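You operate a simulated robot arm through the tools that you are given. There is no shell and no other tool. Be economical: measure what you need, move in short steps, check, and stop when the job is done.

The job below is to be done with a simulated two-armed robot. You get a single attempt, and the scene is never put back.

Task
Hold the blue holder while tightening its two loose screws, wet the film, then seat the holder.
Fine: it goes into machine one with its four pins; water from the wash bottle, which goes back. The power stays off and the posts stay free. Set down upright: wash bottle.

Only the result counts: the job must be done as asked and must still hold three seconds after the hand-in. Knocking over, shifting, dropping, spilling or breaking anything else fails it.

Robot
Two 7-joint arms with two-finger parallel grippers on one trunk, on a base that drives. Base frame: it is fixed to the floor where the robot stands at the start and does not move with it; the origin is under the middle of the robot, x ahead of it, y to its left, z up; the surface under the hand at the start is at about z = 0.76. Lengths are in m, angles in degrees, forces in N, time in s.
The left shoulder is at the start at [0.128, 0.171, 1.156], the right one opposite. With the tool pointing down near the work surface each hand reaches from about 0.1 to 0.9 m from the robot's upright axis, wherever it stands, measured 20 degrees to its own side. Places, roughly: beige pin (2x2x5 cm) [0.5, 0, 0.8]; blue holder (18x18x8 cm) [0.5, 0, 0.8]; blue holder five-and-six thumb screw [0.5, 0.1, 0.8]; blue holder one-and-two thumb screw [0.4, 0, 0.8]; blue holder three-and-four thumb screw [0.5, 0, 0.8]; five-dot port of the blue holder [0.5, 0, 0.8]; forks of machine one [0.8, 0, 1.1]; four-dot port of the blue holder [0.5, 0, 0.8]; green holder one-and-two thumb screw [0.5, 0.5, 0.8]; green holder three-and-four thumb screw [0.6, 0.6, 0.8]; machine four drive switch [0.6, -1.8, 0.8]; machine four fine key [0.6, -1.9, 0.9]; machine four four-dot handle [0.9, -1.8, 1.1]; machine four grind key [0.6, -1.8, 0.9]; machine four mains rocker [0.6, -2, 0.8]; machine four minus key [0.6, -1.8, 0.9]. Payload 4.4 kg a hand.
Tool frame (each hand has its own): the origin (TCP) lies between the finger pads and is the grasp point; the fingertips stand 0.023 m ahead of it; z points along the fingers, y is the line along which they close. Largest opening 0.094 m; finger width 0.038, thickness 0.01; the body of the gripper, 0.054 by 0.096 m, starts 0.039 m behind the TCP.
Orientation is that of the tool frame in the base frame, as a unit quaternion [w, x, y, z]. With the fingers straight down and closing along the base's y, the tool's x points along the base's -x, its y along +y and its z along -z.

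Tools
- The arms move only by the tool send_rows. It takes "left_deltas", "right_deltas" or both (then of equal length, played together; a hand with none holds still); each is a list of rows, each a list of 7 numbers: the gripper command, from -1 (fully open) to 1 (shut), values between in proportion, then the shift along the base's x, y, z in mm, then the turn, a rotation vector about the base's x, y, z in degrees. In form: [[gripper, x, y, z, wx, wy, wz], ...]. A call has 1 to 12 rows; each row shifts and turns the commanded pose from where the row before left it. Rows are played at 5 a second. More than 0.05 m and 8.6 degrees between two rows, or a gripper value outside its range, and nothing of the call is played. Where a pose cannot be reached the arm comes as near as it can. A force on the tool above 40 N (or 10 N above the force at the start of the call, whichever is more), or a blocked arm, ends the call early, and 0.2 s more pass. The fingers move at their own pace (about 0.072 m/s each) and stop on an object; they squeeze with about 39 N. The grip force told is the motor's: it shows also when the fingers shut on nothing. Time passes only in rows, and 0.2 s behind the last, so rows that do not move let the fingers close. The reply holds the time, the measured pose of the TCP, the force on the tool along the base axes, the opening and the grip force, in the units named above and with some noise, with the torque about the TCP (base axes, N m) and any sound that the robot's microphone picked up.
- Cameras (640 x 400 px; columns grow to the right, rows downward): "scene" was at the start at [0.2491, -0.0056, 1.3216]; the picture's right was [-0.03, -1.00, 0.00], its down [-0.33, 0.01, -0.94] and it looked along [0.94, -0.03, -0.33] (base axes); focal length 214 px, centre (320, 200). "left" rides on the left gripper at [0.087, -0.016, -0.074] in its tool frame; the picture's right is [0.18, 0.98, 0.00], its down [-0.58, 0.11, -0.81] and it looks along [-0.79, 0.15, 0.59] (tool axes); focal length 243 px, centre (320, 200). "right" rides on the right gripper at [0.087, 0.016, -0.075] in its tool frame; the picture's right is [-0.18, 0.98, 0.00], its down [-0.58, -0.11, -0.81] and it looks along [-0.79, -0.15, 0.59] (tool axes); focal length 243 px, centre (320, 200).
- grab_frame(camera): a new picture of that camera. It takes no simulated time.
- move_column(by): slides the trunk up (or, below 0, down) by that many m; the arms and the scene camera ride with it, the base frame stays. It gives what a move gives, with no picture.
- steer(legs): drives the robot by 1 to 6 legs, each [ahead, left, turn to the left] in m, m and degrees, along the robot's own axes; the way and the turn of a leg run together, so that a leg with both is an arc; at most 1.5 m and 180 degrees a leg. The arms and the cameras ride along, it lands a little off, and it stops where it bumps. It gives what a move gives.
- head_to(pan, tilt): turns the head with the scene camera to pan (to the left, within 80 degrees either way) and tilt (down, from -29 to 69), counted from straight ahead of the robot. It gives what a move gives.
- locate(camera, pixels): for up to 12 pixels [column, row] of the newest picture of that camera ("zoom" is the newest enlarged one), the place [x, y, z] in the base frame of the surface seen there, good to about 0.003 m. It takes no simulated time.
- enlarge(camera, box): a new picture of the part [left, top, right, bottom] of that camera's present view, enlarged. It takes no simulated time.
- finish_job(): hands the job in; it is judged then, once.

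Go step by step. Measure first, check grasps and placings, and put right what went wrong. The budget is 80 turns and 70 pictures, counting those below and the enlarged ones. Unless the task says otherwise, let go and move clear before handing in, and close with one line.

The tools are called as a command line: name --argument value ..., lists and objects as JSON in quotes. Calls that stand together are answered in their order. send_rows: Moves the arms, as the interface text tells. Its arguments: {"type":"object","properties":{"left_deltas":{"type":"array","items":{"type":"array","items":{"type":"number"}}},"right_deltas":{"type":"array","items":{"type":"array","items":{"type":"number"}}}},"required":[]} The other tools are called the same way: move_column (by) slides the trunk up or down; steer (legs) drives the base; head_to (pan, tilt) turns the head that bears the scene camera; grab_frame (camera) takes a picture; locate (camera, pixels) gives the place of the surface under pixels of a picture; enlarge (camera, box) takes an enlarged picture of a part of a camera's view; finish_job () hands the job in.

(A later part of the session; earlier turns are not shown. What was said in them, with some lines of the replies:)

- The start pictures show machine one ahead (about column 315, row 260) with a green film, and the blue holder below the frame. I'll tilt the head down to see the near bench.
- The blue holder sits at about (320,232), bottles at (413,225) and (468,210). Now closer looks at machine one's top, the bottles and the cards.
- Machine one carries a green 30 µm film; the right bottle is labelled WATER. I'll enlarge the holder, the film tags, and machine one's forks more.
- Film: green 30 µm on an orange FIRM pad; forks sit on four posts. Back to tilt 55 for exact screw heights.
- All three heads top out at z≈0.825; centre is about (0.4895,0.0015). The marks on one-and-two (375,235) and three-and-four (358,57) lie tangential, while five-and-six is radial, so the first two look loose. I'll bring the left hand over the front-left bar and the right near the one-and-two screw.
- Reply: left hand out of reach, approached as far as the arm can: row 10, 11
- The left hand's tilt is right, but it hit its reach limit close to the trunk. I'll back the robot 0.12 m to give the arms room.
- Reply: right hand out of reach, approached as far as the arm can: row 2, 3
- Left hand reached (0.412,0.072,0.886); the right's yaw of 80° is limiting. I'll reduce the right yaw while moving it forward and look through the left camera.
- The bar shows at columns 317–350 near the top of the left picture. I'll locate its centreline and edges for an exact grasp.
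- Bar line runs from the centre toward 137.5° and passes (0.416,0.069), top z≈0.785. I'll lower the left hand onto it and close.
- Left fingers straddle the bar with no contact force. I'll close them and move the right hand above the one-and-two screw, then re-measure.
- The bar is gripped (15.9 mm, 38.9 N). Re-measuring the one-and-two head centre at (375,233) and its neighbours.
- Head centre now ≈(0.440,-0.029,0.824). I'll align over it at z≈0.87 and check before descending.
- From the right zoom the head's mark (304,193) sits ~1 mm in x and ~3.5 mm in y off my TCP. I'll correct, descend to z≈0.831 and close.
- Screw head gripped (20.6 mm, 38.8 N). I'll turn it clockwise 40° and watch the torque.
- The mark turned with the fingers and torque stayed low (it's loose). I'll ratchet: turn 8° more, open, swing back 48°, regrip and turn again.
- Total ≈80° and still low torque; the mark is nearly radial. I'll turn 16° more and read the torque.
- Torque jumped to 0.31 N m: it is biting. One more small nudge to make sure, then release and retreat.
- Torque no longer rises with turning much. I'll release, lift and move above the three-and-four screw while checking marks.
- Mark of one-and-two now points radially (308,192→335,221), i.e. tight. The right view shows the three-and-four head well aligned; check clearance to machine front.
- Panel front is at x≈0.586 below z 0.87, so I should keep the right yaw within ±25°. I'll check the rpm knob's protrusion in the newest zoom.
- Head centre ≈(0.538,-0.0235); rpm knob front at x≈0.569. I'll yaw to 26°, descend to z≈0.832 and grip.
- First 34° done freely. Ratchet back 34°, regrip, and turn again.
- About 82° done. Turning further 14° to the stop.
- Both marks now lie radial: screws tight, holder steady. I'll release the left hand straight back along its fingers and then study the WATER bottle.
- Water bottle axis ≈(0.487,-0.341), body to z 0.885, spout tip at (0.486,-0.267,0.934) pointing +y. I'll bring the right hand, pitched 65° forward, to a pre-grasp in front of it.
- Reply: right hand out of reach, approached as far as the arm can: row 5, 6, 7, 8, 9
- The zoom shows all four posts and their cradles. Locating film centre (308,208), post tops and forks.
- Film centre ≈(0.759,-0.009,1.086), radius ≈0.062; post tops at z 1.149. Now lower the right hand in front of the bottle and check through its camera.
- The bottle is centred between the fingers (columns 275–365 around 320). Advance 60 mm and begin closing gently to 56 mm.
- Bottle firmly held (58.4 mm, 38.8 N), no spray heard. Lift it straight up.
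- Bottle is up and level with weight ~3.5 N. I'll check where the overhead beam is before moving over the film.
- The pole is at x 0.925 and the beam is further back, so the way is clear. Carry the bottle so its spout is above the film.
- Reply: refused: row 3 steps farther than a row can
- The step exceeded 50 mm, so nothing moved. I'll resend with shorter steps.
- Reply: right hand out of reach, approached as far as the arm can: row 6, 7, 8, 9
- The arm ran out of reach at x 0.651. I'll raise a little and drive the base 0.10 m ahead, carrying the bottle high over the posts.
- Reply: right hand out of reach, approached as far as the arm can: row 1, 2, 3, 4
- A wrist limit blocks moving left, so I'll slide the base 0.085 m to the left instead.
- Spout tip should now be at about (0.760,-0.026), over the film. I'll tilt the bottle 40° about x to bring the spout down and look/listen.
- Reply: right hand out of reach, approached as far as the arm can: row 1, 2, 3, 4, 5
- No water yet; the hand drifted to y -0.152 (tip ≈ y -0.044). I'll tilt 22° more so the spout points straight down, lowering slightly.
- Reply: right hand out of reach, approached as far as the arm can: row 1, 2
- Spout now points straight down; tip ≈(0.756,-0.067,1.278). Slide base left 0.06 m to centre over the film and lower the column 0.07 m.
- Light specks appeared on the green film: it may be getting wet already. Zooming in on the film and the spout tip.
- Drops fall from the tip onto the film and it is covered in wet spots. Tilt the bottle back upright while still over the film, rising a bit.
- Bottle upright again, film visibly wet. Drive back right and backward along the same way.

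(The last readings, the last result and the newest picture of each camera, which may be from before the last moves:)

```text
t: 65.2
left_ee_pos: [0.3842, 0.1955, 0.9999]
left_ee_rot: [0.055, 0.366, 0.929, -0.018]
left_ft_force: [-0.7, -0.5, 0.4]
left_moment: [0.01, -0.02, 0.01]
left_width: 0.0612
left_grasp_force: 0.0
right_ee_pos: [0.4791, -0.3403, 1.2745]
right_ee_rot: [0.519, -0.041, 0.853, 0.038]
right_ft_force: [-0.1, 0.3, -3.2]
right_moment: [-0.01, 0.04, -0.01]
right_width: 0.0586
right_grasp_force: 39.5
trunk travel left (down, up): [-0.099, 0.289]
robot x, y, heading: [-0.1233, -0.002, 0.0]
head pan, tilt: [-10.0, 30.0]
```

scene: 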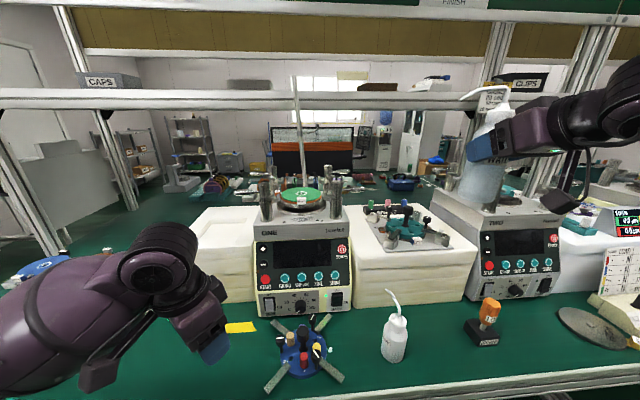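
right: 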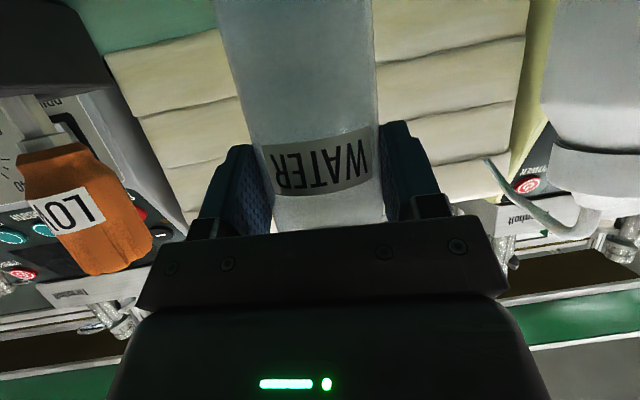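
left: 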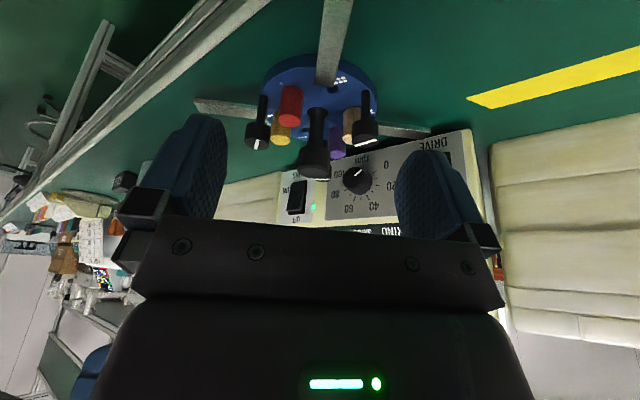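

Back above the bottle's spot. Lower to just above the table.

send_rows --right_deltas '[[-0.18, -1.5, -1, -40, 0, 0, 0], [-0.18, 0, 0, -40, 0, 0, 0], [-0.18, 0, 0, -40, 0, 0, 0], [-0.18, 0, 0, -40, 0, 0, 0], [-0.18, 0, 0, -40, 0, 0, 0], [-0.18, 0, 0, -40, 0, 0, 0], [-0.18, 0, 0, -40, 0, 0, 0], [-0.18, 0, 0, -40, 0, 0, 0], [-0.18, 0, 0, -40, 0, 0, 0], [-0.18, 0, 0, -30, 0, 0, 0], [-0.18, 0, 0, -20, 0, 0, 0], [-0.18, 0, 0, 0, 0, 0, 0]]'

send_rows --right_deltas '[[-0.18, 0, 0, -4, 0, 0, 0], [-0.18, 0, 0, -3, 0, 0, 0], [-0.18, 0, 0, -2, 0, 0, 0], [-0.18, 0, 0, 0, 0, 0, 0]]'

head_to --pan -20 --tilt 50

enlarge --camera "scene" --box '[260, 100, 460, 240]'

```text
t: 67.8
left_ee_pos: [0.385, 0.1956, 1.0009]
left_ee_rot: [0.056, 0.366, 0.929, -0.018]
left_ft_force: [-0.7, 0.7, 0.4]
left_moment: [-0.01, -0.04, 0.0]
left_width: 0.0611
left_grasp_force: 0.0
right_ee_pos: [0.4766, -0.3412, 0.8659]
right_ee_rot: [0.519, -0.041, 0.853, 0.038]
right_ft_force: [-0.2, 0.3, -3.3]
right_moment: [-0.01, 0.05, 0.02]
right_width: 0.0584
right_grasp_force: 39.1
trunk travel left (down, up): [-0.099, 0.289]
robot x, y, heading: [-0.1169, -0.0002, 0.1]
head pan, tilt: [-10.0, 30.0]
```

```text
t: 68.8
left_ee_pos: [0.3836, 0.1959, 1.0009]
left_ee_rot: [0.056, 0.366, 0.929, -0.019]
left_ft_force: [0.1, -0.5, 0.3]
left_moment: [-0.01, 0.0, 0.01]
left_width: 0.0613
left_grasp_force: 0.2
right_ee_pos: [0.4773, -0.3416, 0.8556]
right_ee_rot: [0.519, -0.04, 0.853, 0.038]
right_ft_force: [1.1, 0.0, -3.4]
right_moment: [-0.02, 0.06, -0.02]
right_width: 0.0583
right_grasp_force: 39.1
trunk travel left (down, up): [-0.099, 0.289]
robot x, y, heading: [-0.1175, 0.0006, 0.1]
head pan, tilt: [-10.0, 30.0]
```

```text
t: 69.6
left_ee_pos: [0.3847, 0.1961, 0.9997]
left_ee_rot: [0.056, 0.365, 0.929, -0.019]
left_ft_force: [0.7, 0.0, 0.1]
left_moment: [0.03, 0.01, 0.0]
left_width: 0.061
left_grasp_force: 0.0
right_ee_pos: [0.4775, -0.3414, 0.8564]
right_ee_rot: [0.519, -0.04, 0.853, 0.038]
right_ft_force: [-0.2, 0.5, -3.1]
right_moment: [0.01, 0.04, -0.01]
right_width: 0.0583
right_grasp_force: 38.9
trunk travel left (down, up): [-0.099, 0.289]
robot x, y, heading: [-0.1239, -0.0026, -0.1]
head pan, tilt: [-20.0, 50.0]
```

```text
2.86 times, centred on (360, 170) of scene
```

zoom: 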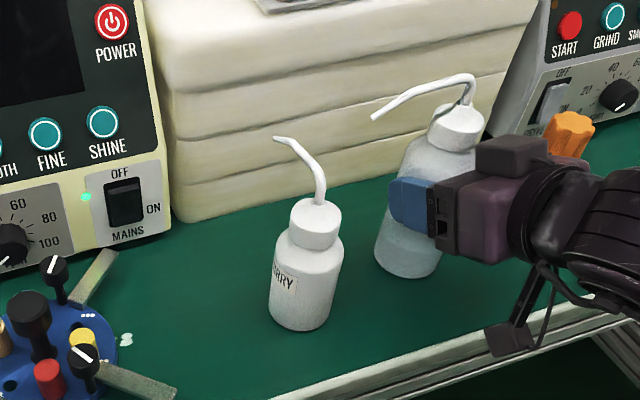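

Weight still on the hand (-3.1 N), so it's a millimetre or so above. Nudge down until contact.

send_rows --right_deltas '[[-0.18, 0, 0, -1.5, 0, 0, 0], [-0.18, 0, 0, 0, 0, 0, 0]]'

send_rows --right_deltas '[[-0.18, 0, 0, -1, 0, 0, 0], [-0.18, 0, 0, 0, 0, 0, 0]]'

```text
t: 70.2
left_ee_pos: [0.3854, 0.197, 0.9994]
left_ee_rot: [0.056, 0.366, 0.929, -0.018]
left_ft_force: [0.1, 0.4, 0.1]
left_moment: [0.02, 0.01, -0.01]
left_width: 0.061
left_grasp_force: 0.0
right_ee_pos: [0.4781, -0.3409, 0.8537]
right_ee_rot: [0.52, -0.041, 0.852, 0.039]
right_ft_force: [-0.5, -0.4, -3.2]
right_moment: [0.02, 0.08, 0.02]
right_width: 0.0586
right_grasp_force: 38.9
trunk travel left (down, up): [-0.099, 0.289]
robot x, y, heading: [-0.1188, 0.0031, -0.2]
head pan, tilt: [-20.0, 50.0]
```

```text
t: 70.8
left_ee_pos: [0.3847, 0.1962, 0.9997]
left_ee_rot: [0.055, 0.366, 0.929, -0.018]
left_ft_force: [-0.3, 0.5, -0.3]
left_moment: [0.01, 0.0, -0.02]
left_width: 0.0611
left_grasp_force: 0.0
right_ee_pos: [0.4772, -0.3412, 0.8544]
right_ee_rot: [0.519, -0.041, 0.853, 0.039]
right_ft_force: [0.4, 1.3, 1.4]
right_moment: [-0.06, -0.08, 0.03]
right_width: 0.0585
right_grasp_force: 39.2
trunk travel left (down, up): [-0.099, 0.289]
robot x, y, heading: [-0.1224, 0.0031, -0.1]
head pan, tilt: [-20.0, 50.0]
```

Bottle now rests on the table (+1.4 N). Open, back out straight and rise.

send_rows --right_deltas '[[-0.3, 0, 0, 0, 0, 0, 0], [-0.6, 0, 0, 0, 0, 0, 0], [-1, 0, 0, 0, 0, 0, 0], [-1, 0, 0, 0, 0, 0, 0], [-1, -20, -2.3, 0, 0, 0, 0], [-1, -20, -2.3, 0, 0, 0, 0], [-1, -20, -2.3, 0, 0, 0, 0], [-1, 0, 0, 30, 0, 0, 0], [-1, 0, 0, 40, 0, 0, 0], [-1, 0, 0, 40, 0, 0, 0], [-1, 0, 0, 40, 0, 0, 0], [-1, 0, 0, 40, 0, 0, 0]]'

enlarge --camera "scene" --box '[180, 80, 460, 280]'

locate --camera "zoom" --pixels '[[418, 160], [395, 125], [400, 235]]'

```text
t: 73.4
left_ee_pos: [0.3849, 0.1964, 1.0011]
left_ee_rot: [0.058, 0.365, 0.929, -0.017]
left_ft_force: [0.1, 0.2, -0.2]
left_moment: [-0.02, 0.02, 0.05]
left_width: 0.0611
left_grasp_force: 0.0
right_ee_pos: [0.4464, -0.363, 1.0482]
right_ee_rot: [0.53, -0.042, 0.846, 0.042]
right_ft_force: [-0.4, -0.7, -4.7]
right_moment: [0.05, -0.25, 0.07]
right_width: 0.0939
right_grasp_force: 0.2
right hand out of reach, approached as far as the arm can: row 8, 9, 10, 12
trunk travel left (down, up): [-0.099, 0.289]
robot x, y, heading: [-0.1161, 0.0008, -0.1]
head pan, tilt: [-20.0, 50.0]
```

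```text
2.00 times, centred on (320, 180) of scene
```

zoom: 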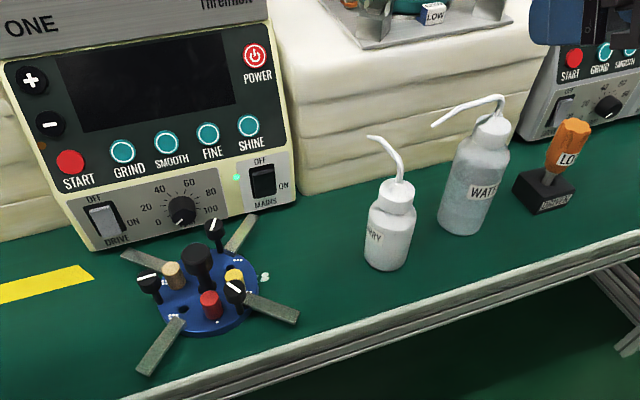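

```text
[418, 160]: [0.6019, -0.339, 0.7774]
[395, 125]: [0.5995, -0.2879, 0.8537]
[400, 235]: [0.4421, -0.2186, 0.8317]
```

The water bottle stands back in its place. I'll raise the column again, withdraw the right arm, and orient the left hand (vertical, yaw ≈-27°) above the holder's knob.

move_column --by 0.07

send_rows --left_deltas '[[-0.3, 15, -20, 0, 2.36, 2.36, 0], [-0.3, 20, -25, 0, 2.36, 2.36, 0], [-0.3, 20, -35, 0, 0, 0, 8], [-0.3, 20, -40, 0, 0, 0, 8], [-0.064, 20, -40, 0, 0, 0, 0], [-0.064, 8, -34, 0, 0, 0, 0], [-0.064, 0, 0, -40, 0, 0, 0], [-0.064, 0, 0, 0, 0, 0, 0]]' --right_deltas '[[-1, 0, -5, 30, 0, 0, 0], [-1, 0, -5, 30, 0, 0, 0], [-1, 0, -5, 30, 0, 0, 0], [-1, 0, 0, 0, 0, 0, 0], [-1, 0, 0, 0, 0, 0, 0], [-1, 0, 0, 0, 0, 0, 0], [-1, 0, 0, 0, 0, 0, 0], [-1, 0, 0, 0, 0, 0, 0]]'

head_to --pan 0 --tilt 50

grab_frame --camera "scene"

enlarge --camera "left" --box '[200, 0, 440, 200]'

```text
t: 74.5
left_ee_pos: [0.3865, 0.1968, 1.0675]
left_ee_rot: [0.053, 0.365, 0.929, -0.019]
left_ft_force: [-0.2, 0.2, -0.7]
left_moment: [0.02, 0.0, 0.04]
left_width: 0.0609
left_grasp_force: 0.1
right_ee_pos: [0.446, -0.3668, 1.1068]
right_ee_rot: [0.518, -0.04, 0.853, 0.038]
right_ft_force: [-0.4, -0.3, -0.5]
right_moment: [-0.03, 0.0, 0.0]
right_width: 0.0939
right_grasp_force: 0.0
trunk travel left (down, up): [-0.169, 0.219]
robot x, y, heading: [-0.1167, 0.0016, 0.1]
head pan, tilt: [-20.0, 50.0]
```

```text
t: 76.3
left_ee_pos: [0.4866, 0.0022, 1.0302]
left_ee_rot: [0.002, 0.234, 0.972, 0.005]
left_ft_force: [-0.1, -1.0, -0.4]
left_moment: [0.0, -0.01, 0.02]
left_width: 0.05
left_grasp_force: 0.1
right_ee_pos: [0.4447, -0.3826, 1.2004]
right_ee_rot: [0.52, -0.04, 0.853, 0.038]
right_ft_force: [-0.5, 0.5, -0.2]
right_moment: [-0.01, -0.01, -0.02]
right_width: 0.0942
right_grasp_force: 0.1
trunk travel left (down, up): [-0.169, 0.219]
robot x, y, heading: [-0.1252, -0.0015, 0.3]
head pan, tilt: [-20.0, 50.0]
```

```text
t: 77.1
left_ee_pos: [0.4872, 0.0027, 1.0296]
left_ee_rot: [0.001, 0.234, 0.972, 0.005]
left_ft_force: [1.3, 1.0, -0.4]
left_moment: [0.02, 0.0, 0.0]
left_width: 0.0501
left_grasp_force: 0.1
right_ee_pos: [0.4433, -0.3812, 1.2]
right_ee_rot: [0.519, -0.04, 0.853, 0.038]
right_ft_force: [-0.2, 1.0, 0.5]
right_moment: [0.01, -0.01, 0.0]
right_width: 0.0941
right_grasp_force: 0.1
trunk travel left (down, up): [-0.169, 0.219]
robot x, y, heading: [-0.1205, -0.0011, 0.0]
head pan, tilt: [0.0, 50.0]
```

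```text
14 pictures are left
```

scene: 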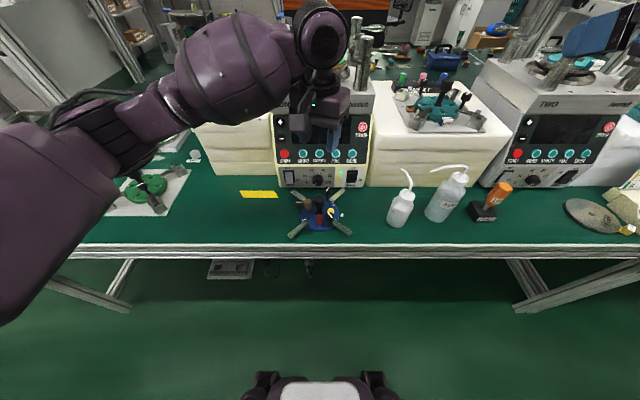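

```text
2.00 times, centred on (320, 100) of left
```

zoom: 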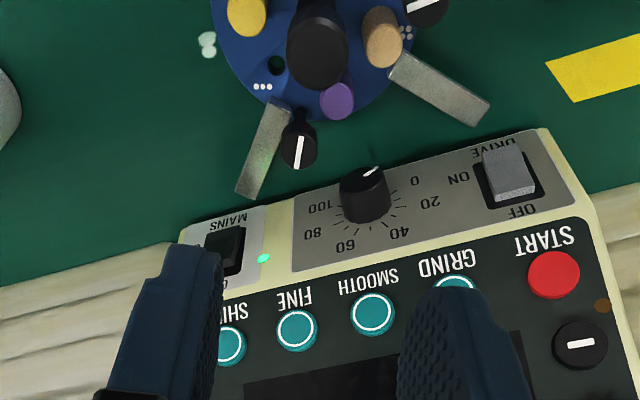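

Locate the knob top and the two far bars in this left zoom for grasp position and holder heading.

locate --camera "zoom" --pixels '[[318, 60], [293, 60], [343, 60], [318, 80], [395, 68], [480, 112], [435, 90], [278, 105], [245, 190], [262, 148], [300, 150]]'

locate --camera "scene" --pixels '[[291, 235], [294, 232], [350, 234], [347, 231], [303, 223], [337, 222]]'

```text
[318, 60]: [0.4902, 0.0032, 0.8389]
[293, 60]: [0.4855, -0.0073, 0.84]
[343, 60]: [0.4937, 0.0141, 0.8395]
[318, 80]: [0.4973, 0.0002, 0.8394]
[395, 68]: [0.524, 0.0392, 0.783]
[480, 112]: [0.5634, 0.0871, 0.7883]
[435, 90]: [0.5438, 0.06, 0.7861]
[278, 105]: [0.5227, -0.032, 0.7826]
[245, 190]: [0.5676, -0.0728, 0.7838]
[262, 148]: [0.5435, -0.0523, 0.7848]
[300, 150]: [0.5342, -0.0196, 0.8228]
```

```text
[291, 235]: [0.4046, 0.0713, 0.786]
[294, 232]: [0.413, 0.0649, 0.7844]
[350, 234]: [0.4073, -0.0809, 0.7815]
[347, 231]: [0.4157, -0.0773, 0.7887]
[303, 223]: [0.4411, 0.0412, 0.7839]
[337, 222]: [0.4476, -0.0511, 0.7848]
```

Knob centre ≈(0.489,0.002), top z 0.840; holder heading ≈+2.7°. Descend and grip the knob.

send_rows --left_deltas '[[-0.064, 2, 0, -40, 0, 0, 0], [-0.064, 0, 0, -40, 0, 0, 0], [-0.064, 0, 0, -40, 0, 0, 0], [-0.064, 0, 0, -30, 0, 0, 0], [-0.064, 0, 0, -22, 0, 0, 0], [-0.064, 0, 0, -18, 0, 0, 0], [-0.064, 0, 0, 0, 0, 0, 0], [1, 0, 0, 0, 0, 0, 0], [1, 0, 0, 0, 0, 0, 0], [1, 0, 0, 0, 0, 0, 0]]'

enlarge --camera "left" --box '[200, 0, 440, 200]'

```text
t: 79.3
left_ee_pos: [0.4885, 0.0023, 0.8413]
left_ee_rot: [0.002, 0.233, 0.972, 0.004]
left_ft_force: [1.0, -1.2, 0.3]
left_moment: [-0.37, 0.04, 0.0]
left_width: 0.0295
left_grasp_force: 39.0
right_ee_pos: [0.4435, -0.3816, 1.1992]
right_ee_rot: [0.519, -0.039, 0.853, 0.037]
right_ft_force: [-0.4, 0.5, -0.3]
right_moment: [-0.02, 0.0, 0.0]
right_width: 0.094
right_grasp_force: 0.0
trunk travel left (down, up): [-0.169, 0.219]
robot x, y, heading: [-0.1167, -0.0018, -0.1]
head pan, tilt: [0.0, 50.0]
```

```text
2.00 times, centred on (320, 100) of left
```

zoom: 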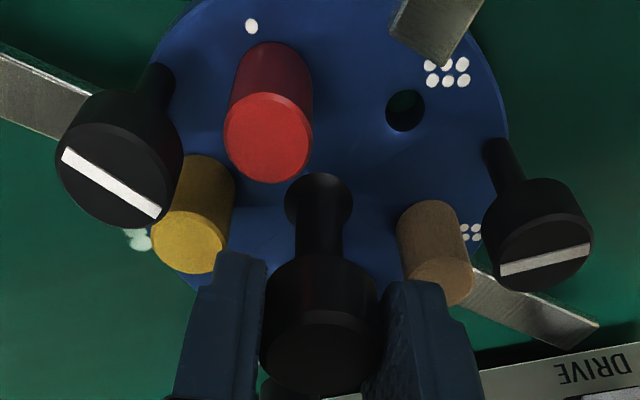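

Knob gripped (29.5 mm, 39 N). Lift gently, then raise to carrying height, drawing back slightly from the panel.

send_rows --left_deltas '[[1, 0, 0, 5, 0, 0, 0], [1, -3, 0, 15, 0, 0, 0], [1, -5, 0, 25, 0, 0, 0], [1, -5, 0, 30, 0, 0, 0], [1, 0, 0, 0, 0, 0, 0]]'

enlarge --camera "scene" --box '[240, 120, 400, 240]'

```text
t: 80.5
left_ee_pos: [0.4771, 0.0029, 0.9157]
left_ee_rot: [0.002, 0.234, 0.972, 0.005]
left_ft_force: [0.4, -0.6, -0.4]
left_moment: [0.0, -0.01, -0.01]
left_width: 0.0002
left_grasp_force: 39.1
right_ee_pos: [0.4445, -0.3828, 1.1994]
right_ee_rot: [0.519, -0.04, 0.853, 0.038]
right_ft_force: [-0.3, 0.0, 0.8]
right_moment: [-0.03, 0.02, 0.01]
right_width: 0.0938
right_grasp_force: 0.0
trunk travel left (down, up): [-0.169, 0.219]
robot x, y, heading: [-0.1209, -0.0008, -0.0]
head pan, tilt: [0.0, 50.0]
```

```text
3.33 times, centred on (320, 180) of scene
```

zoom: 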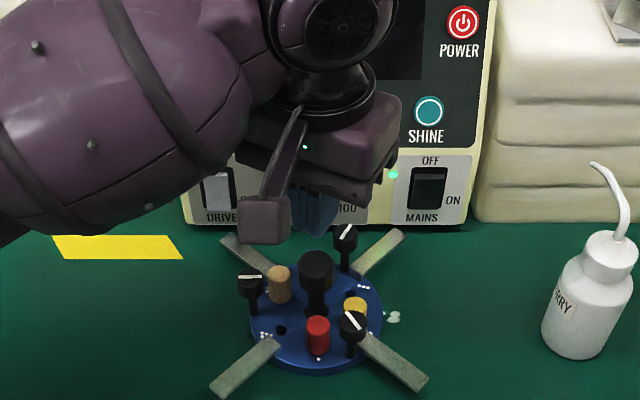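

The fingers slid off the knob (width 0.0002); the holder stayed upright in place. I'll regrip deeper, with the fingers turned to yaw +34° so they sit over the two empty ports.

send_rows --left_deltas '[[-0.1, 2, 0, 0, 0, 0, 7.6], [-0.1, 2, 0, 0, 0, 0, 7.6], [-0.1, 2, 0, 0, 0, 0, 7.6], [-0.1, 2, 0, 0, 0, 0, 7.6], [-0.1, 2, 0, 0, 0, 0, 7.6], [-0.1, 2, 0, 0, 0, 0, 7.6], [-0.1, 1, 0, 0, 0, 0, 7.6], [-0.1, 0, 0, 0, 0, 0, 7.6], [-0.1, 0, 0, 0, 0, 0, 0]]'

enlarge --camera "left" --box '[200, 0, 440, 200]'

locate --camera "zoom" --pixels '[[320, 100], [320, 150], [320, 130], [280, 130], [360, 130], [320, 60]]'

```text
t: 82.5
left_ee_pos: [0.4894, 0.0025, 0.9161]
left_ee_rot: [-0.002, -0.292, 0.956, 0.006]
left_ft_force: [0.8, 0.5, -0.3]
left_moment: [0.01, -0.01, 0.01]
left_width: 0.0515
left_grasp_force: 0.1
right_ee_pos: [0.4447, -0.3813, 1.1999]
right_ee_rot: [0.519, -0.04, 0.853, 0.038]
right_ft_force: [-0.2, 0.2, 0.4]
right_moment: [-0.03, 0.02, 0.03]
right_width: 0.0938
right_grasp_force: 0.0
trunk travel left (down, up): [-0.169, 0.219]
robot x, y, heading: [-0.1222, -0.0022, 0.2]
head pan, tilt: [0.0, 50.0]
```

```text
2.00 times, centred on (320, 100) of left
```

zoom: 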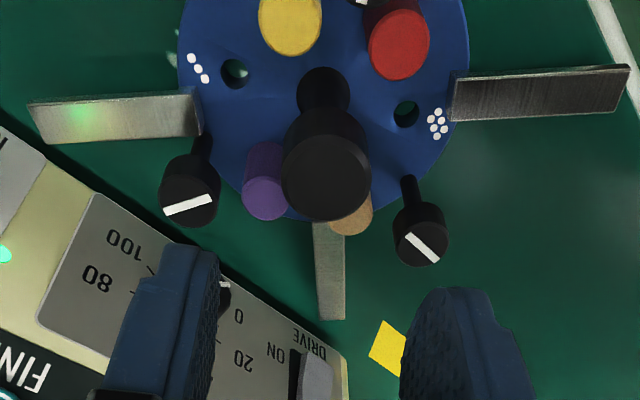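

```text
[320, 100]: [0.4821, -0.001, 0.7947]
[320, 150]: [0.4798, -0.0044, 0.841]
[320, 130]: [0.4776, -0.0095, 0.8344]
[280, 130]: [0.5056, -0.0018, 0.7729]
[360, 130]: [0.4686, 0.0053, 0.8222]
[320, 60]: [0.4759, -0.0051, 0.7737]
```

The knob top (≈(327,178)) appears ~5 mm nearer than the TCP. Check by locating its rim and the bars.

locate --camera "zoom" --pixels '[[327, 178], [288, 178], [366, 178], [327, 142], [327, 212], [40, 122], [620, 85], [331, 310], [190, 110], [460, 98], [330, 235]]'

```text
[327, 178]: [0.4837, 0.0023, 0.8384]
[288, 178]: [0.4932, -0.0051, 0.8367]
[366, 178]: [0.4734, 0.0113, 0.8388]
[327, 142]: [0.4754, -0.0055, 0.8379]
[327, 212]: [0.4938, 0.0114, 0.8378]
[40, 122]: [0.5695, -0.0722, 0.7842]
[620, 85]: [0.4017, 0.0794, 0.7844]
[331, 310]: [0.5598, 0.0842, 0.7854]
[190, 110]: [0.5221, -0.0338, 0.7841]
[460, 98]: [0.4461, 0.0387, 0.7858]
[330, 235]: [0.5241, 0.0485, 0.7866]
```

Knob centre is (0.484,0.0023). Descend there to TCP z≈0.829 and grip.

send_rows --left_deltas '[[-0.1, -5, 0, -25, 0, 0, 0], [-0.1, 0, 0, -25, 0, 0, 0], [-0.1, 0, 0, -20, 0, 0, 0], [-0.1, 0, 0, -14, 0, 0, 0], [-0.1, 0, 0, -3, 0, 0, 0], [-0.1, 0, 0, 0, 0, 0, 0], [1, 0, 0, 0, 0, 0, 0], [1, 0, 0, 0, 0, 0, 0], [1, 0, 0, 0, 0, 0, 0]]'

send_rows --left_deltas '[[1, 0, 0, 3, 0, 0, 0], [1, 0, 0, 5, 0, 0, 0], [1, 0, 0, 0, 0, 0, 0]]'

```text
t: 84.5
left_ee_pos: [0.485, 0.0017, 0.8279]
left_ee_rot: [0.0, -0.29, 0.957, 0.004]
left_ft_force: [1.8, 1.0, -0.9]
left_moment: [-0.25, -0.25, 0.05]
left_width: 0.0292
left_grasp_force: 38.7
right_ee_pos: [0.4444, -0.3814, 1.199]
right_ee_rot: [0.519, -0.041, 0.853, 0.038]
right_ft_force: [-0.5, -0.4, 0.2]
right_moment: [-0.02, 0.0, 0.03]
right_width: 0.0939
right_grasp_force: 0.0
trunk travel left (down, up): [-0.169, 0.219]
robot x, y, heading: [-0.1214, -0.0025, 0.1]
head pan, tilt: [0.0, 50.0]
```

```text
t: 85.3
left_ee_pos: [0.4838, 0.0024, 0.8354]
left_ee_rot: [-0.002, -0.291, 0.957, 0.006]
left_ft_force: [-0.3, 0.2, -4.5]
left_moment: [0.0, -0.03, 0.01]
left_width: 0.0292
left_grasp_force: 38.9
right_ee_pos: [0.444, -0.3819, 1.1982]
right_ee_rot: [0.519, -0.041, 0.853, 0.038]
right_ft_force: [0.2, -0.2, 0.4]
right_moment: [0.0, -0.01, -0.02]
right_width: 0.094
right_grasp_force: 0.1
trunk travel left (down, up): [-0.169, 0.219]
robot x, y, heading: [-0.1175, 0.0005, 0.1]
head pan, tilt: [0.0, 50.0]
```

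Holder lifts cleanly (−4.5 N, width steady 29.2 mm). Raise it to carrying height.

send_rows --left_deltas '[[1, -5, 0, 20, 0, 0, 0], [1, -5, 0, 30, 0, 0, 0], [1, 0, 0, 38, 0, 0, 0], [1, 0, 0, 38, 0, 0, 0], [1, 0, 0, 38, 0, 0, 0], [1, 0, 0, 38, 0, 0, 0], [1, 0, 0, 38, 0, 0, 0], [1, 0, 0, 38, 0, 0, 0], [1, 0, 0, 38, 0, 0, 0], [1, 0, 0, 38, 0, 0, 0], [1, 0, 0, 38, 0, 0, 0], [1, 0, 0, 38, 0, 0, 0]]'

head_to --pan 0 --tilt 35

grab_frame --camera "scene"

```text
t: 87.9
left_ee_pos: [0.4736, 0.0024, 1.2683]
left_ee_rot: [-0.001, -0.29, 0.957, 0.005]
left_ft_force: [0.1, -0.6, -4.6]
left_moment: [0.0, 0.0, 0.0]
left_width: 0.0294
left_grasp_force: 39.1
right_ee_pos: [0.4439, -0.3823, 1.1995]
right_ee_rot: [0.519, -0.041, 0.853, 0.039]
right_ft_force: [-0.8, 0.0, 1.3]
right_moment: [0.02, -0.03, 0.02]
right_width: 0.0939
right_grasp_force: 0.0
trunk travel left (down, up): [-0.169, 0.219]
robot x, y, heading: [-0.12, -0.001, 0.1]
head pan, tilt: [0.0, 50.0]
```

```text
t: 88.7
left_ee_pos: [0.4745, 0.0027, 1.2663]
left_ee_rot: [-0.001, -0.291, 0.957, 0.006]
left_ft_force: [0.7, 0.9, -4.5]
left_moment: [0.0, 0.01, 0.01]
left_width: 0.0296
left_grasp_force: 38.6
right_ee_pos: [0.4445, -0.3822, 1.1993]
right_ee_rot: [0.519, -0.041, 0.853, 0.038]
right_ft_force: [0.2, 0.4, 0.0]
right_moment: [-0.02, -0.05, 0.0]
right_width: 0.094
right_grasp_force: 0.0
trunk travel left (down, up): [-0.169, 0.219]
robot x, y, heading: [-0.121, 0.0026, -0.1]
head pan, tilt: [0.0, 35.0]
```

```text
9 pictures are left
```

scene: 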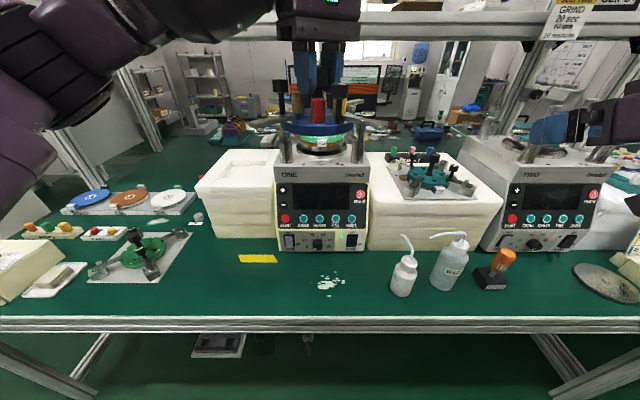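

All four pins ride along and the holder hangs level. Drive 0.12 m ahead and then extend over machine one at height.

steer --legs '[[0.12, 0, 0]]'

send_rows --left_deltas '[[1, 25, -2, 0, 0, 0, -2.7], [1, 30, -2, 0, 0, 0, 0], [1, 30, -2, 0, 0, 0, 0], [1, 30, -3, 0, 0, 0, 0], [1, 30, -3, 0, 0, 0, 0], [1, 18, 0, 0, 0, 0, 0], [1, 0, 0, 0, 0, 0, 0]]'

enlarge --camera "left" --box '[120, 0, 520, 250]'

```text
t: 89.9
left_ee_pos: [0.5937, 0.0044, 1.2663]
left_ee_rot: [-0.002, -0.292, 0.957, 0.005]
left_ft_force: [0.6, -0.4, -4.4]
left_moment: [0.02, 0.03, -0.01]
left_width: 0.0291
left_grasp_force: 39.5
right_ee_pos: [0.5632, -0.38, 1.1996]
right_ee_rot: [0.519, -0.041, 0.853, 0.039]
right_ft_force: [0.2, 0.6, -1.5]
right_moment: [0.0, 0.0, 0.01]
right_width: 0.094
right_grasp_force: 0.1
trunk travel left (down, up): [-0.169, 0.219]
robot x, y, heading: [0.0008, -0.002, 0.5]
head pan, tilt: [0.0, 35.0]
```

```text
t: 91.5
left_ee_pos: [0.7563, -0.0099, 1.2651]
left_ee_rot: [-0.001, -0.27, 0.963, 0.006]
left_ft_force: [-0.2, 0.5, -3.9]
left_moment: [-0.01, 0.04, 0.0]
left_width: 0.0289
left_grasp_force: 38.8
right_ee_pos: [0.563, -0.3798, 1.2]
right_ee_rot: [0.519, -0.042, 0.853, 0.039]
right_ft_force: [-0.1, 0.5, -0.6]
right_moment: [0.02, 0.02, -0.02]
right_width: 0.0938
right_grasp_force: 0.0
trunk travel left (down, up): [-0.169, 0.219]
robot x, y, heading: [0.001, -0.0008, 0.2]
head pan, tilt: [0.0, 35.0]
```

```text
1.60 times, centred on (320, 125) of left
```

zoom: 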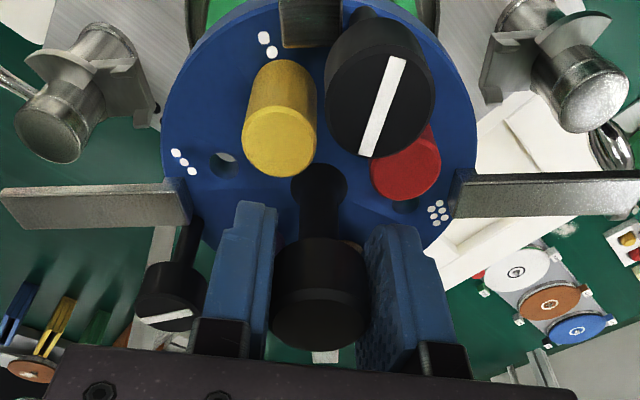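

The left camera sees two posts with forks at (60,110) and (580,90), and the bars at rows ~205. Measuring both for final alignment.

locate --camera "zoom" --pixels '[[10, 205], [170, 203], [620, 192], [470, 195], [48, 130], [110, 85], [580, 90], [495, 65], [130, 75], [150, 120], [500, 95], [325, 300]]'

head_to --pan 0 --tilt 22

enlarge --camera "scene" --box '[230, 130, 410, 260]'

```text
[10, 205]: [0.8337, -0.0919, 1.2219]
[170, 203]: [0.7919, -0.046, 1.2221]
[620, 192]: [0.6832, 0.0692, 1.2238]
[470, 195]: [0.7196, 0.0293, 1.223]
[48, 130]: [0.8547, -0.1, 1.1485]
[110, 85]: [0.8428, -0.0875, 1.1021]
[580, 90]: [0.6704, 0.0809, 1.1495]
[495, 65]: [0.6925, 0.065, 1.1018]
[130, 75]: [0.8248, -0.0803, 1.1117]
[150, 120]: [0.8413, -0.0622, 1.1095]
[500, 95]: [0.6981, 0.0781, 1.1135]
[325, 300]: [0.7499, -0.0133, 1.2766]
```

```text
t: 92.3
left_ee_pos: [0.7574, -0.0081, 1.2653]
left_ee_rot: [-0.002, -0.269, 0.963, 0.005]
left_ft_force: [-0.7, -0.3, -4.3]
left_moment: [-0.01, -0.04, -0.01]
left_width: 0.029
left_grasp_force: 39.1
right_ee_pos: [0.5623, -0.3789, 1.1991]
right_ee_rot: [0.52, -0.041, 0.853, 0.038]
right_ft_force: [-0.5, -0.1, -0.2]
right_moment: [0.01, -0.05, 0.0]
right_width: 0.094
right_grasp_force: 0.0
trunk travel left (down, up): [-0.169, 0.219]
robot x, y, heading: [0.0041, -0.0007, 0.1]
head pan, tilt: [0.0, 22.0]
```

```text
3.08 times, centred on (320, 195) of scene
```

zoom: 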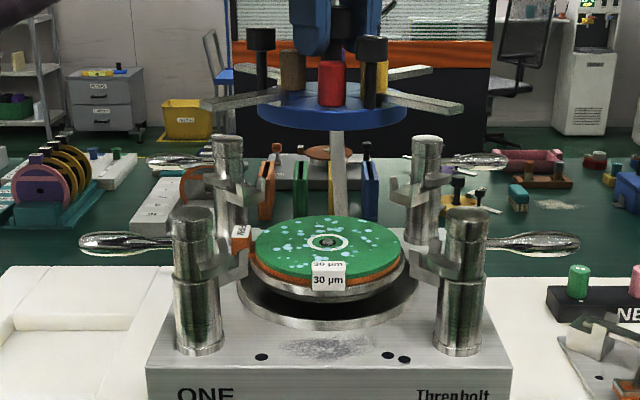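

The film is clearly wet. Measuring the film, posts, prongs and bar ends in this view for the seating offset.

locate --camera "zoom" --pixels '[[327, 241], [258, 245], [398, 245], [328, 218], [193, 210], [468, 211], [227, 138], [427, 139], [240, 250], [210, 265], [420, 250], [440, 265]]'

locate --camera "zoom" --pixels '[[205, 103], [215, 106], [455, 107], [462, 111], [425, 69], [330, 117], [395, 92], [265, 97], [437, 180], [395, 190], [268, 175], [225, 190]]'

```text
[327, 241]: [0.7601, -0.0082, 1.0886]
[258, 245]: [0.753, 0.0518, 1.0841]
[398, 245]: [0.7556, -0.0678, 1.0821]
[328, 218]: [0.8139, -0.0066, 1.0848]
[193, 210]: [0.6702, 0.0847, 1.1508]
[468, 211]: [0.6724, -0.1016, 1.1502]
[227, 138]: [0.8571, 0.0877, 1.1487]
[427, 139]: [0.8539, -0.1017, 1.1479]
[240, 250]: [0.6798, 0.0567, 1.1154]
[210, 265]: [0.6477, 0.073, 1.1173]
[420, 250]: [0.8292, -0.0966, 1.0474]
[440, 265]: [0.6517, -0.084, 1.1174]
```

```text
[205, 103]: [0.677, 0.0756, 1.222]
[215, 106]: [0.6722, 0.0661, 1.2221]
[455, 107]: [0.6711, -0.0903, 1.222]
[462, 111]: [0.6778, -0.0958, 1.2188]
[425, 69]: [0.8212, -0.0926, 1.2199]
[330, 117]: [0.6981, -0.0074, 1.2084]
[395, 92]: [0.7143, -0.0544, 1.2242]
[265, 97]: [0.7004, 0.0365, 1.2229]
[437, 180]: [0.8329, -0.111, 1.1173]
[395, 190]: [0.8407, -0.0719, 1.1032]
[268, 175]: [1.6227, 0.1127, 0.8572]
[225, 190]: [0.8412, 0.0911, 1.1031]
```

Machine centre ≈(0.7605,-0.008); holder is about 4 mm short in x with heading within a degree. Shift and descend to just above the prongs (z 1.117), then check.

send_rows --left_deltas '[[1, 4, 0.5, -20, 0, 0, 0], [1, 0, 0, -25, 0, 0, 0], [1, 0, 0, -20, 0, 0, 0], [1, 0, 0, -15, 0, 0, 0], [1, 0, 0, 0, 0, 0, 0]]'

enlarge --camera "scene" --box '[250, 130, 390, 240]'

enlarge --camera "left" --box '[120, 0, 520, 250]'

```text
t: 93.5
left_ee_pos: [0.7602, -0.0097, 1.1867]
left_ee_rot: [-0.001, -0.27, 0.963, 0.005]
left_ft_force: [-0.3, 0.5, -4.8]
left_moment: [0.0, 0.0, -0.01]
left_width: 0.0289
left_grasp_force: 38.6
right_ee_pos: [0.5625, -0.3806, 1.1984]
right_ee_rot: [0.519, -0.041, 0.853, 0.039]
right_ft_force: [-0.1, -0.2, 0.1]
right_moment: [0.03, -0.01, -0.01]
right_width: 0.094
right_grasp_force: 0.0
trunk travel left (down, up): [-0.169, 0.219]
robot x, y, heading: [0.0009, 0.0044, 0.3]
head pan, tilt: [0.0, 22.0]
```

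```text
3.64 times, centred on (320, 185) of scene
```

zoom: 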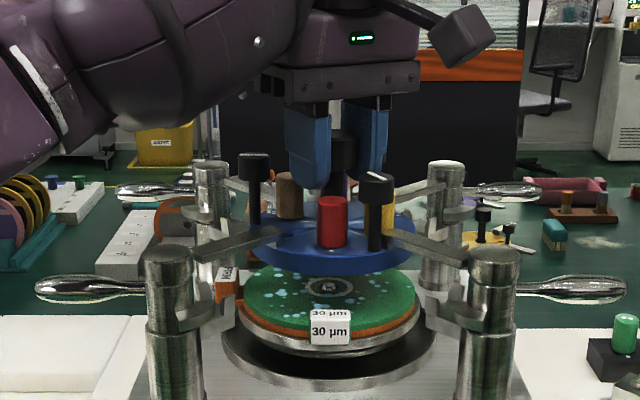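

```text
1.60 times, centred on (320, 125) of left
```

zoom: 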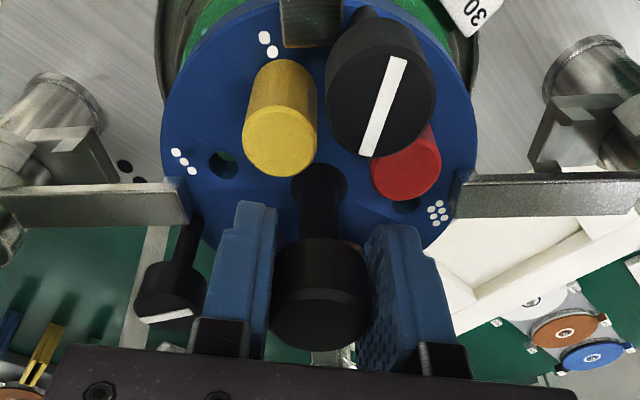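

The bars hang right above the forks in both views. Measuring prongs versus bars in the left zoom (free) before the final drop.

locate --camera "zoom" --pixels '[[65, 133], [110, 170], [100, 150], [585, 100], [540, 155], [530, 130], [10, 190], [10, 215], [180, 192], [630, 178], [630, 205], [465, 190]]'

```text
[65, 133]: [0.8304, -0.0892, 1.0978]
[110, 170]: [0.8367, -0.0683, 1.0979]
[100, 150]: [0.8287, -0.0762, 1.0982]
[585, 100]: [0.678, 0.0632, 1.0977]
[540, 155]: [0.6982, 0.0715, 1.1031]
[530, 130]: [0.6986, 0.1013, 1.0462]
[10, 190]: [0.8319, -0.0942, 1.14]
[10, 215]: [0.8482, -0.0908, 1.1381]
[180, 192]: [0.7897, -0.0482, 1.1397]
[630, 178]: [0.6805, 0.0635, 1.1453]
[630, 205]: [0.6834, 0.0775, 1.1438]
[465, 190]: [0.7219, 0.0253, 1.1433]
```

Fork bases at z≈1.098; bars are ~2 mm toward −x−y of fork centre and 1° clockwise. Correct and lower into the forks.

send_rows --left_deltas '[[1, 1.7, 1.7, -4, 0, 0, 0.6], [1, 0, 0, -8, 0, 0, 0], [1, 0, 0, -6, 0, 0, 0], [1, 0, 0, -5, 0, 0, 0], [1, 0, 0, 0, 0, 0, 0]]'

send_rows --left_deltas '[[1, 0, 0, -2, 0, 0, 0], [1, 0, 0, -2, 0, 0, 0], [1, 0, 0, 0, 0, 0, 0]]'

enlarge --camera "scene" --box '[260, 150, 380, 230]'

```text
t: 94.7
left_ee_pos: [0.7626, -0.0056, 1.1635]
left_ee_rot: [-0.001, -0.274, 0.962, 0.006]
left_ft_force: [0.4, -0.2, -5.3]
left_moment: [-0.05, 0.02, 0.02]
left_width: 0.0292
left_grasp_force: 38.9
right_ee_pos: [0.5641, -0.3809, 1.1985]
right_ee_rot: [0.52, -0.041, 0.853, 0.039]
right_ft_force: [0.1, 0.1, -0.1]
right_moment: [0.01, -0.03, -0.01]
right_width: 0.0942
right_grasp_force: 0.0
trunk travel left (down, up): [-0.169, 0.219]
robot x, y, heading: [-0.0006, 0.0036, 0.2]
head pan, tilt: [0.0, 22.0]
```

```text
t: 95.5
left_ee_pos: [0.762, -0.0058, 1.1604]
left_ee_rot: [-0.001, -0.275, 0.961, 0.005]
left_ft_force: [3.2, 1.1, 0.5]
left_moment: [-0.35, -0.25, 0.42]
left_width: 0.0292
left_grasp_force: 38.7
right_ee_pos: [0.5645, -0.3802, 1.1994]
right_ee_rot: [0.519, -0.042, 0.853, 0.039]
right_ft_force: [0.2, 0.1, 0.3]
right_moment: [0.01, -0.02, -0.01]
right_width: 0.0937
right_grasp_force: 0.1
trunk travel left (down, up): [-0.169, 0.219]
robot x, y, heading: [-0.0013, -0.0009, 0.2]
head pan, tilt: [0.0, 22.0]
```

```text
5.00 times, centred on (320, 190) of scene
```

zoom: 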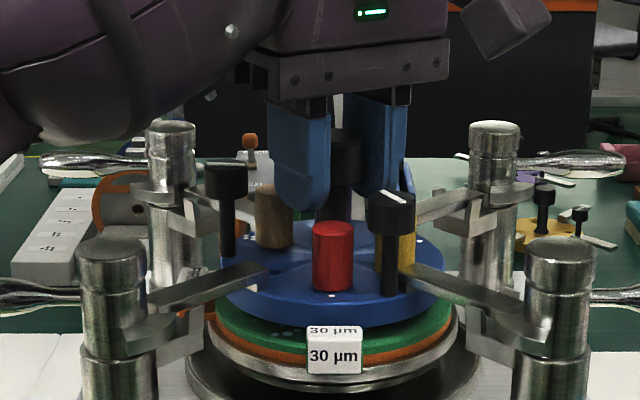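

Contact felt at TCP z 1.160 with some twist torque (0.42). Checking bar heights at each fork to see if one sits on a prong.

locate --camera "zoom" --pixels '[[170, 297], [240, 273], [155, 305], [140, 325], [195, 335], [500, 298], [430, 275], [525, 330], [470, 300], [455, 208], [435, 190], [510, 190]]'

```text
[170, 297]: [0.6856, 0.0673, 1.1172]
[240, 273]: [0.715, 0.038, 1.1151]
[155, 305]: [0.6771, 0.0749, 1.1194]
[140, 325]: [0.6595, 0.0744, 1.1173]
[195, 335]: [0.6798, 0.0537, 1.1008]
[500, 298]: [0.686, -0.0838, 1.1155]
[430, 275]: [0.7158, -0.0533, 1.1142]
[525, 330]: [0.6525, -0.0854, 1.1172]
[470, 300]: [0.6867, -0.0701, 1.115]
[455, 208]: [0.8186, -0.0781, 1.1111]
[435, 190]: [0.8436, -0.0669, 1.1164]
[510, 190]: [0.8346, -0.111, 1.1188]
```

Bars are already below the prong tops (1.115 vs 1.117) but rub sideways; the reaction pushes +x and counter-clockwise. Comply by +1 mm and +1.2°, then lower further.

send_rows --left_deltas '[[1, 1, 0.4, 0, 0, 0, 1.2], [1, 0, 0, -1.5, 0, 0, 0], [1, 0, 0, 0, 0, 0, 0]]'

send_rows --left_deltas '[[1, 0, 0, -1.5, 0, 0, 0], [1, 0, 0, 0, 0, 0, 0]]'

```text
t: 96.3
left_ee_pos: [0.7629, -0.0056, 1.1573]
left_ee_rot: [-0.002, -0.284, 0.959, 0.006]
left_ft_force: [-1.2, -0.8, -4.7]
left_moment: [0.0, 0.03, 0.03]
left_width: 0.0293
left_grasp_force: 39.3
right_ee_pos: [0.5627, -0.3799, 1.1991]
right_ee_rot: [0.519, -0.041, 0.853, 0.039]
right_ft_force: [-0.5, 0.6, 0.1]
right_moment: [0.01, -0.06, 0.0]
right_width: 0.094
right_grasp_force: 0.1
trunk travel left (down, up): [-0.169, 0.219]
robot x, y, heading: [0.0011, -0.0016, 0.3]
head pan, tilt: [0.0, 22.0]
```

```text
t: 96.9
left_ee_pos: [0.7627, -0.0063, 1.1557]
left_ee_rot: [-0.001, -0.284, 0.959, 0.006]
left_ft_force: [-0.2, 0.2, -3.6]
left_moment: [-0.02, 0.02, 0.03]
left_width: 0.0292
left_grasp_force: 39.4
right_ee_pos: [0.5634, -0.3799, 1.1983]
right_ee_rot: [0.519, -0.041, 0.853, 0.039]
right_ft_force: [0.3, 0.0, 1.0]
right_moment: [0.0, 0.03, -0.01]
right_width: 0.0943
right_grasp_force: 0.1
trunk travel left (down, up): [-0.169, 0.219]
robot x, y, heading: [0.0005, -0.0005, 0.3]
head pan, tilt: [0.0, 22.0]
```

The rub is gone and the holder hangs freely again, sinking. Continue down in small steps until supported.

send_rows --left_deltas '[[1, 0, 0, -1.5, 0, 0, 0], [1, 0, 0, -1, 0, 0, 0], [1, 0, 0, 0, 0, 0, 0]]'

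send_rows --left_deltas '[[1, 0, 0, -1, 0, 0, 0], [1, 0, 0, 0, 0, 0, 0]]'

```text
t: 97.7
left_ee_pos: [0.7632, -0.0057, 1.1536]
left_ee_rot: [-0.002, -0.284, 0.959, 0.006]
left_ft_force: [0.0, 0.3, -4.1]
left_moment: [-0.11, -0.06, 0.06]
left_width: 0.0291
left_grasp_force: 39.2
right_ee_pos: [0.5644, -0.3808, 1.1996]
right_ee_rot: [0.519, -0.041, 0.853, 0.039]
right_ft_force: [-0.2, 0.7, -0.5]
right_moment: [0.0, -0.01, -0.02]
right_width: 0.0942
right_grasp_force: 0.0
trunk travel left (down, up): [-0.169, 0.219]
robot x, y, heading: [0.0006, 0.001, 0.2]
head pan, tilt: [0.0, 22.0]
```

```text
t: 98.3
left_ee_pos: [0.764, -0.0061, 1.1534]
left_ee_rot: [0.0, -0.284, 0.959, 0.005]
left_ft_force: [1.8, 1.1, -1.6]
left_moment: [-0.33, -0.35, 0.15]
left_width: 0.0292
left_grasp_force: 38.9
right_ee_pos: [0.5624, -0.3798, 1.1999]
right_ee_rot: [0.519, -0.041, 0.853, 0.038]
right_ft_force: [-0.1, 0.1, 0.2]
right_moment: [-0.03, 0.01, 0.03]
right_width: 0.0939
right_grasp_force: 0.1
trunk travel left (down, up): [-0.169, 0.219]
robot x, y, heading: [-0.0024, -0.0022, 0.4]
head pan, tilt: [0.0, 22.0]
```

Support begins at TCP z 1.153 (disc bottom ≈1.085 = film/fork level). One more millimetre, then a look.

send_rows --left_deltas '[[1, 0, 0, -1, 0, 0, 0], [1, 0, 0, 0, 0, 0, 0]]'

enlarge --camera "scene" --box '[260, 150, 380, 230]'

locate --camera "zoom" --pixels '[[170, 302], [240, 280], [155, 309], [500, 304], [430, 282], [455, 212], [435, 218], [470, 205]]'

```text
t: 98.9
left_ee_pos: [0.7622, -0.0064, 1.1522]
left_ee_rot: [0.0, -0.284, 0.959, 0.007]
left_ft_force: [1.0, 1.2, 1.7]
left_moment: [-0.53, -0.57, 0.18]
left_width: 0.0293
left_grasp_force: 39.0
right_ee_pos: [0.5637, -0.3793, 1.2004]
right_ee_rot: [0.519, -0.041, 0.853, 0.039]
right_ft_force: [-0.1, 0.3, -0.7]
right_moment: [-0.01, 0.02, 0.03]
right_width: 0.0941
right_grasp_force: 0.1
trunk travel left (down, up): [-0.169, 0.219]
robot x, y, heading: [-0.0019, -0.0042, 0.5]
head pan, tilt: [0.0, 22.0]
```

```text
5.00 times, centred on (320, 190) of scene
```

zoom: 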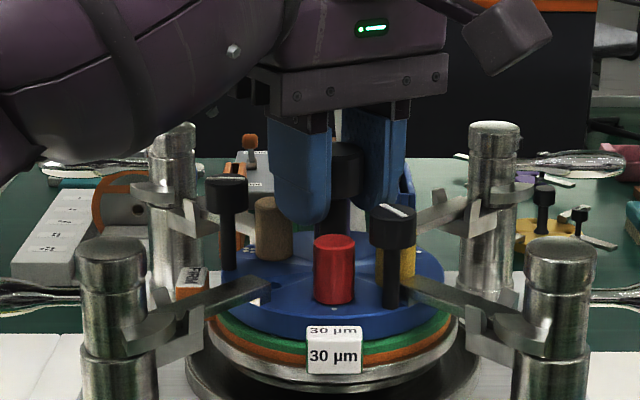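

```text
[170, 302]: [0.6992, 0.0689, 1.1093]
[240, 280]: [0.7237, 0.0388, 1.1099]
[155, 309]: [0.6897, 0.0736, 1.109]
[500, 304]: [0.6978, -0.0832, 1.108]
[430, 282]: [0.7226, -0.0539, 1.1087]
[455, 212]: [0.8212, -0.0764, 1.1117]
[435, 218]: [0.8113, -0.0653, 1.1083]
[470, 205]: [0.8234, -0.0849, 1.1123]
```

All bars lie at z 1.108–1.112, level with the fork bases — seated. Open the fingers and rise straight up.

send_rows --left_deltas '[[0.2, 0, 0, 0, 0, 0, 0], [-0.1, 0, 0, 0, 0, 0, 0], [-0.1, 0, 0, 0, 0, 0, 0], [-0.1, 0, 0, 10, 0, 0, 0], [-0.1, 0, 0, 20, 0, 0, 0], [-0.1, 0, 0, 35, 0, 0, 0], [-0.1, 0, 0, 35, 0, 0, 0], [-0.1, -40, 0, 10, 0, 0, 0], [-0.1, -40, 0, 0, 0, 0, 0], [-0.1, -40, 20, 0, 0, 0, 0], [-0.1, -30, 30, 0, 0, 0, 0], [-0.1, -20, 40, 0, 0, 0, 0]]'

enlarge --camera "scene" --box '[250, 130, 390, 240]'

locate --camera "zoom" --pixels '[[205, 280], [235, 262], [440, 280], [405, 265], [420, 215], [245, 205], [332, 165]]'

```text
t: 101.5
left_ee_pos: [0.5903, 0.0851, 1.2629]
left_ee_rot: [-0.002, -0.284, 0.959, 0.005]
left_ft_force: [0.1, -0.4, 0.7]
left_moment: [0.01, 0.0, 0.03]
left_width: 0.0518
left_grasp_force: 0.2
right_ee_pos: [0.5626, -0.3793, 1.2001]
right_ee_rot: [0.519, -0.041, 0.853, 0.038]
right_ft_force: [-0.4, 0.4, 0.4]
right_moment: [-0.02, 0.05, 0.0]
right_width: 0.0936
right_grasp_force: 0.1
trunk travel left (down, up): [-0.169, 0.219]
robot x, y, heading: [-0.0004, 0.0008, 0.2]
head pan, tilt: [0.0, 22.0]
```

```text
3.64 times, centred on (320, 185) of scene
```

zoom: 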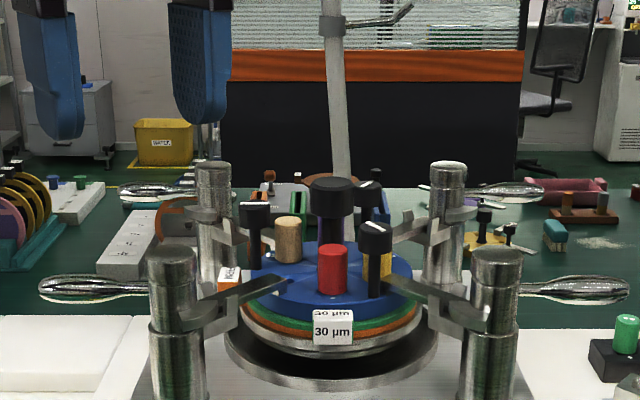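

```text
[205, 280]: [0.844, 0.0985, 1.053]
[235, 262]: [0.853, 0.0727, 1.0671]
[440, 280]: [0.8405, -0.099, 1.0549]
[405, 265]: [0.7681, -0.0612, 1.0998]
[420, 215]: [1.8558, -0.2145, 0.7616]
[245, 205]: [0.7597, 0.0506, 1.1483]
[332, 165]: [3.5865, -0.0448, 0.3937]
```

The holder sits in the forks, hands clear. A last free check of the bar tops for level.

locate --camera "zoom" --pixels '[[225, 300], [250, 287], [195, 312], [435, 298], [410, 288], [465, 312], [405, 235], [418, 228], [331, 182], [240, 218]]'

enlarge --camera "scene" --box '[270, 170, 370, 225]'

```text
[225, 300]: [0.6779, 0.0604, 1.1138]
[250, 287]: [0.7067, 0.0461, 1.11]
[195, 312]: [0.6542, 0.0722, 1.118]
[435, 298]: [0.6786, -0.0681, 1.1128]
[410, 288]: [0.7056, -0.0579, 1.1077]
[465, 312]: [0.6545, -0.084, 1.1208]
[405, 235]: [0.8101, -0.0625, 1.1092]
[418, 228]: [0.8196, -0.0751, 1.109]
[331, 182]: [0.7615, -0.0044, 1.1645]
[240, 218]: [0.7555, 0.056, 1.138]
```

```text
6.40 times, centred on (320, 198) of scene
```

zoom: 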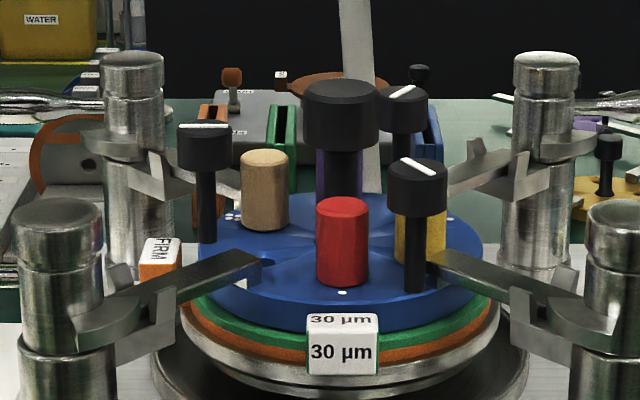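

Every bar lies in its fork at z ≈1.109, all four pins are in, all three screw marks point radially, and the film is wet. The wash bottle is back upright, the power is off and the posts are untouched, so I'm handing in.

finish_job

```text
The job is handed in.
```

I handed the job in with the blue holder seated in machine one's forks with its four pins. Its two loose screws are tightened, the film is wet, and the wash bottle is back upright in its place. I didn't touch the power or the posts. My first grip on the holder's knob slipped off and dragged the holder about 5 mm on the bench, but it stayed upright and the second lift held.
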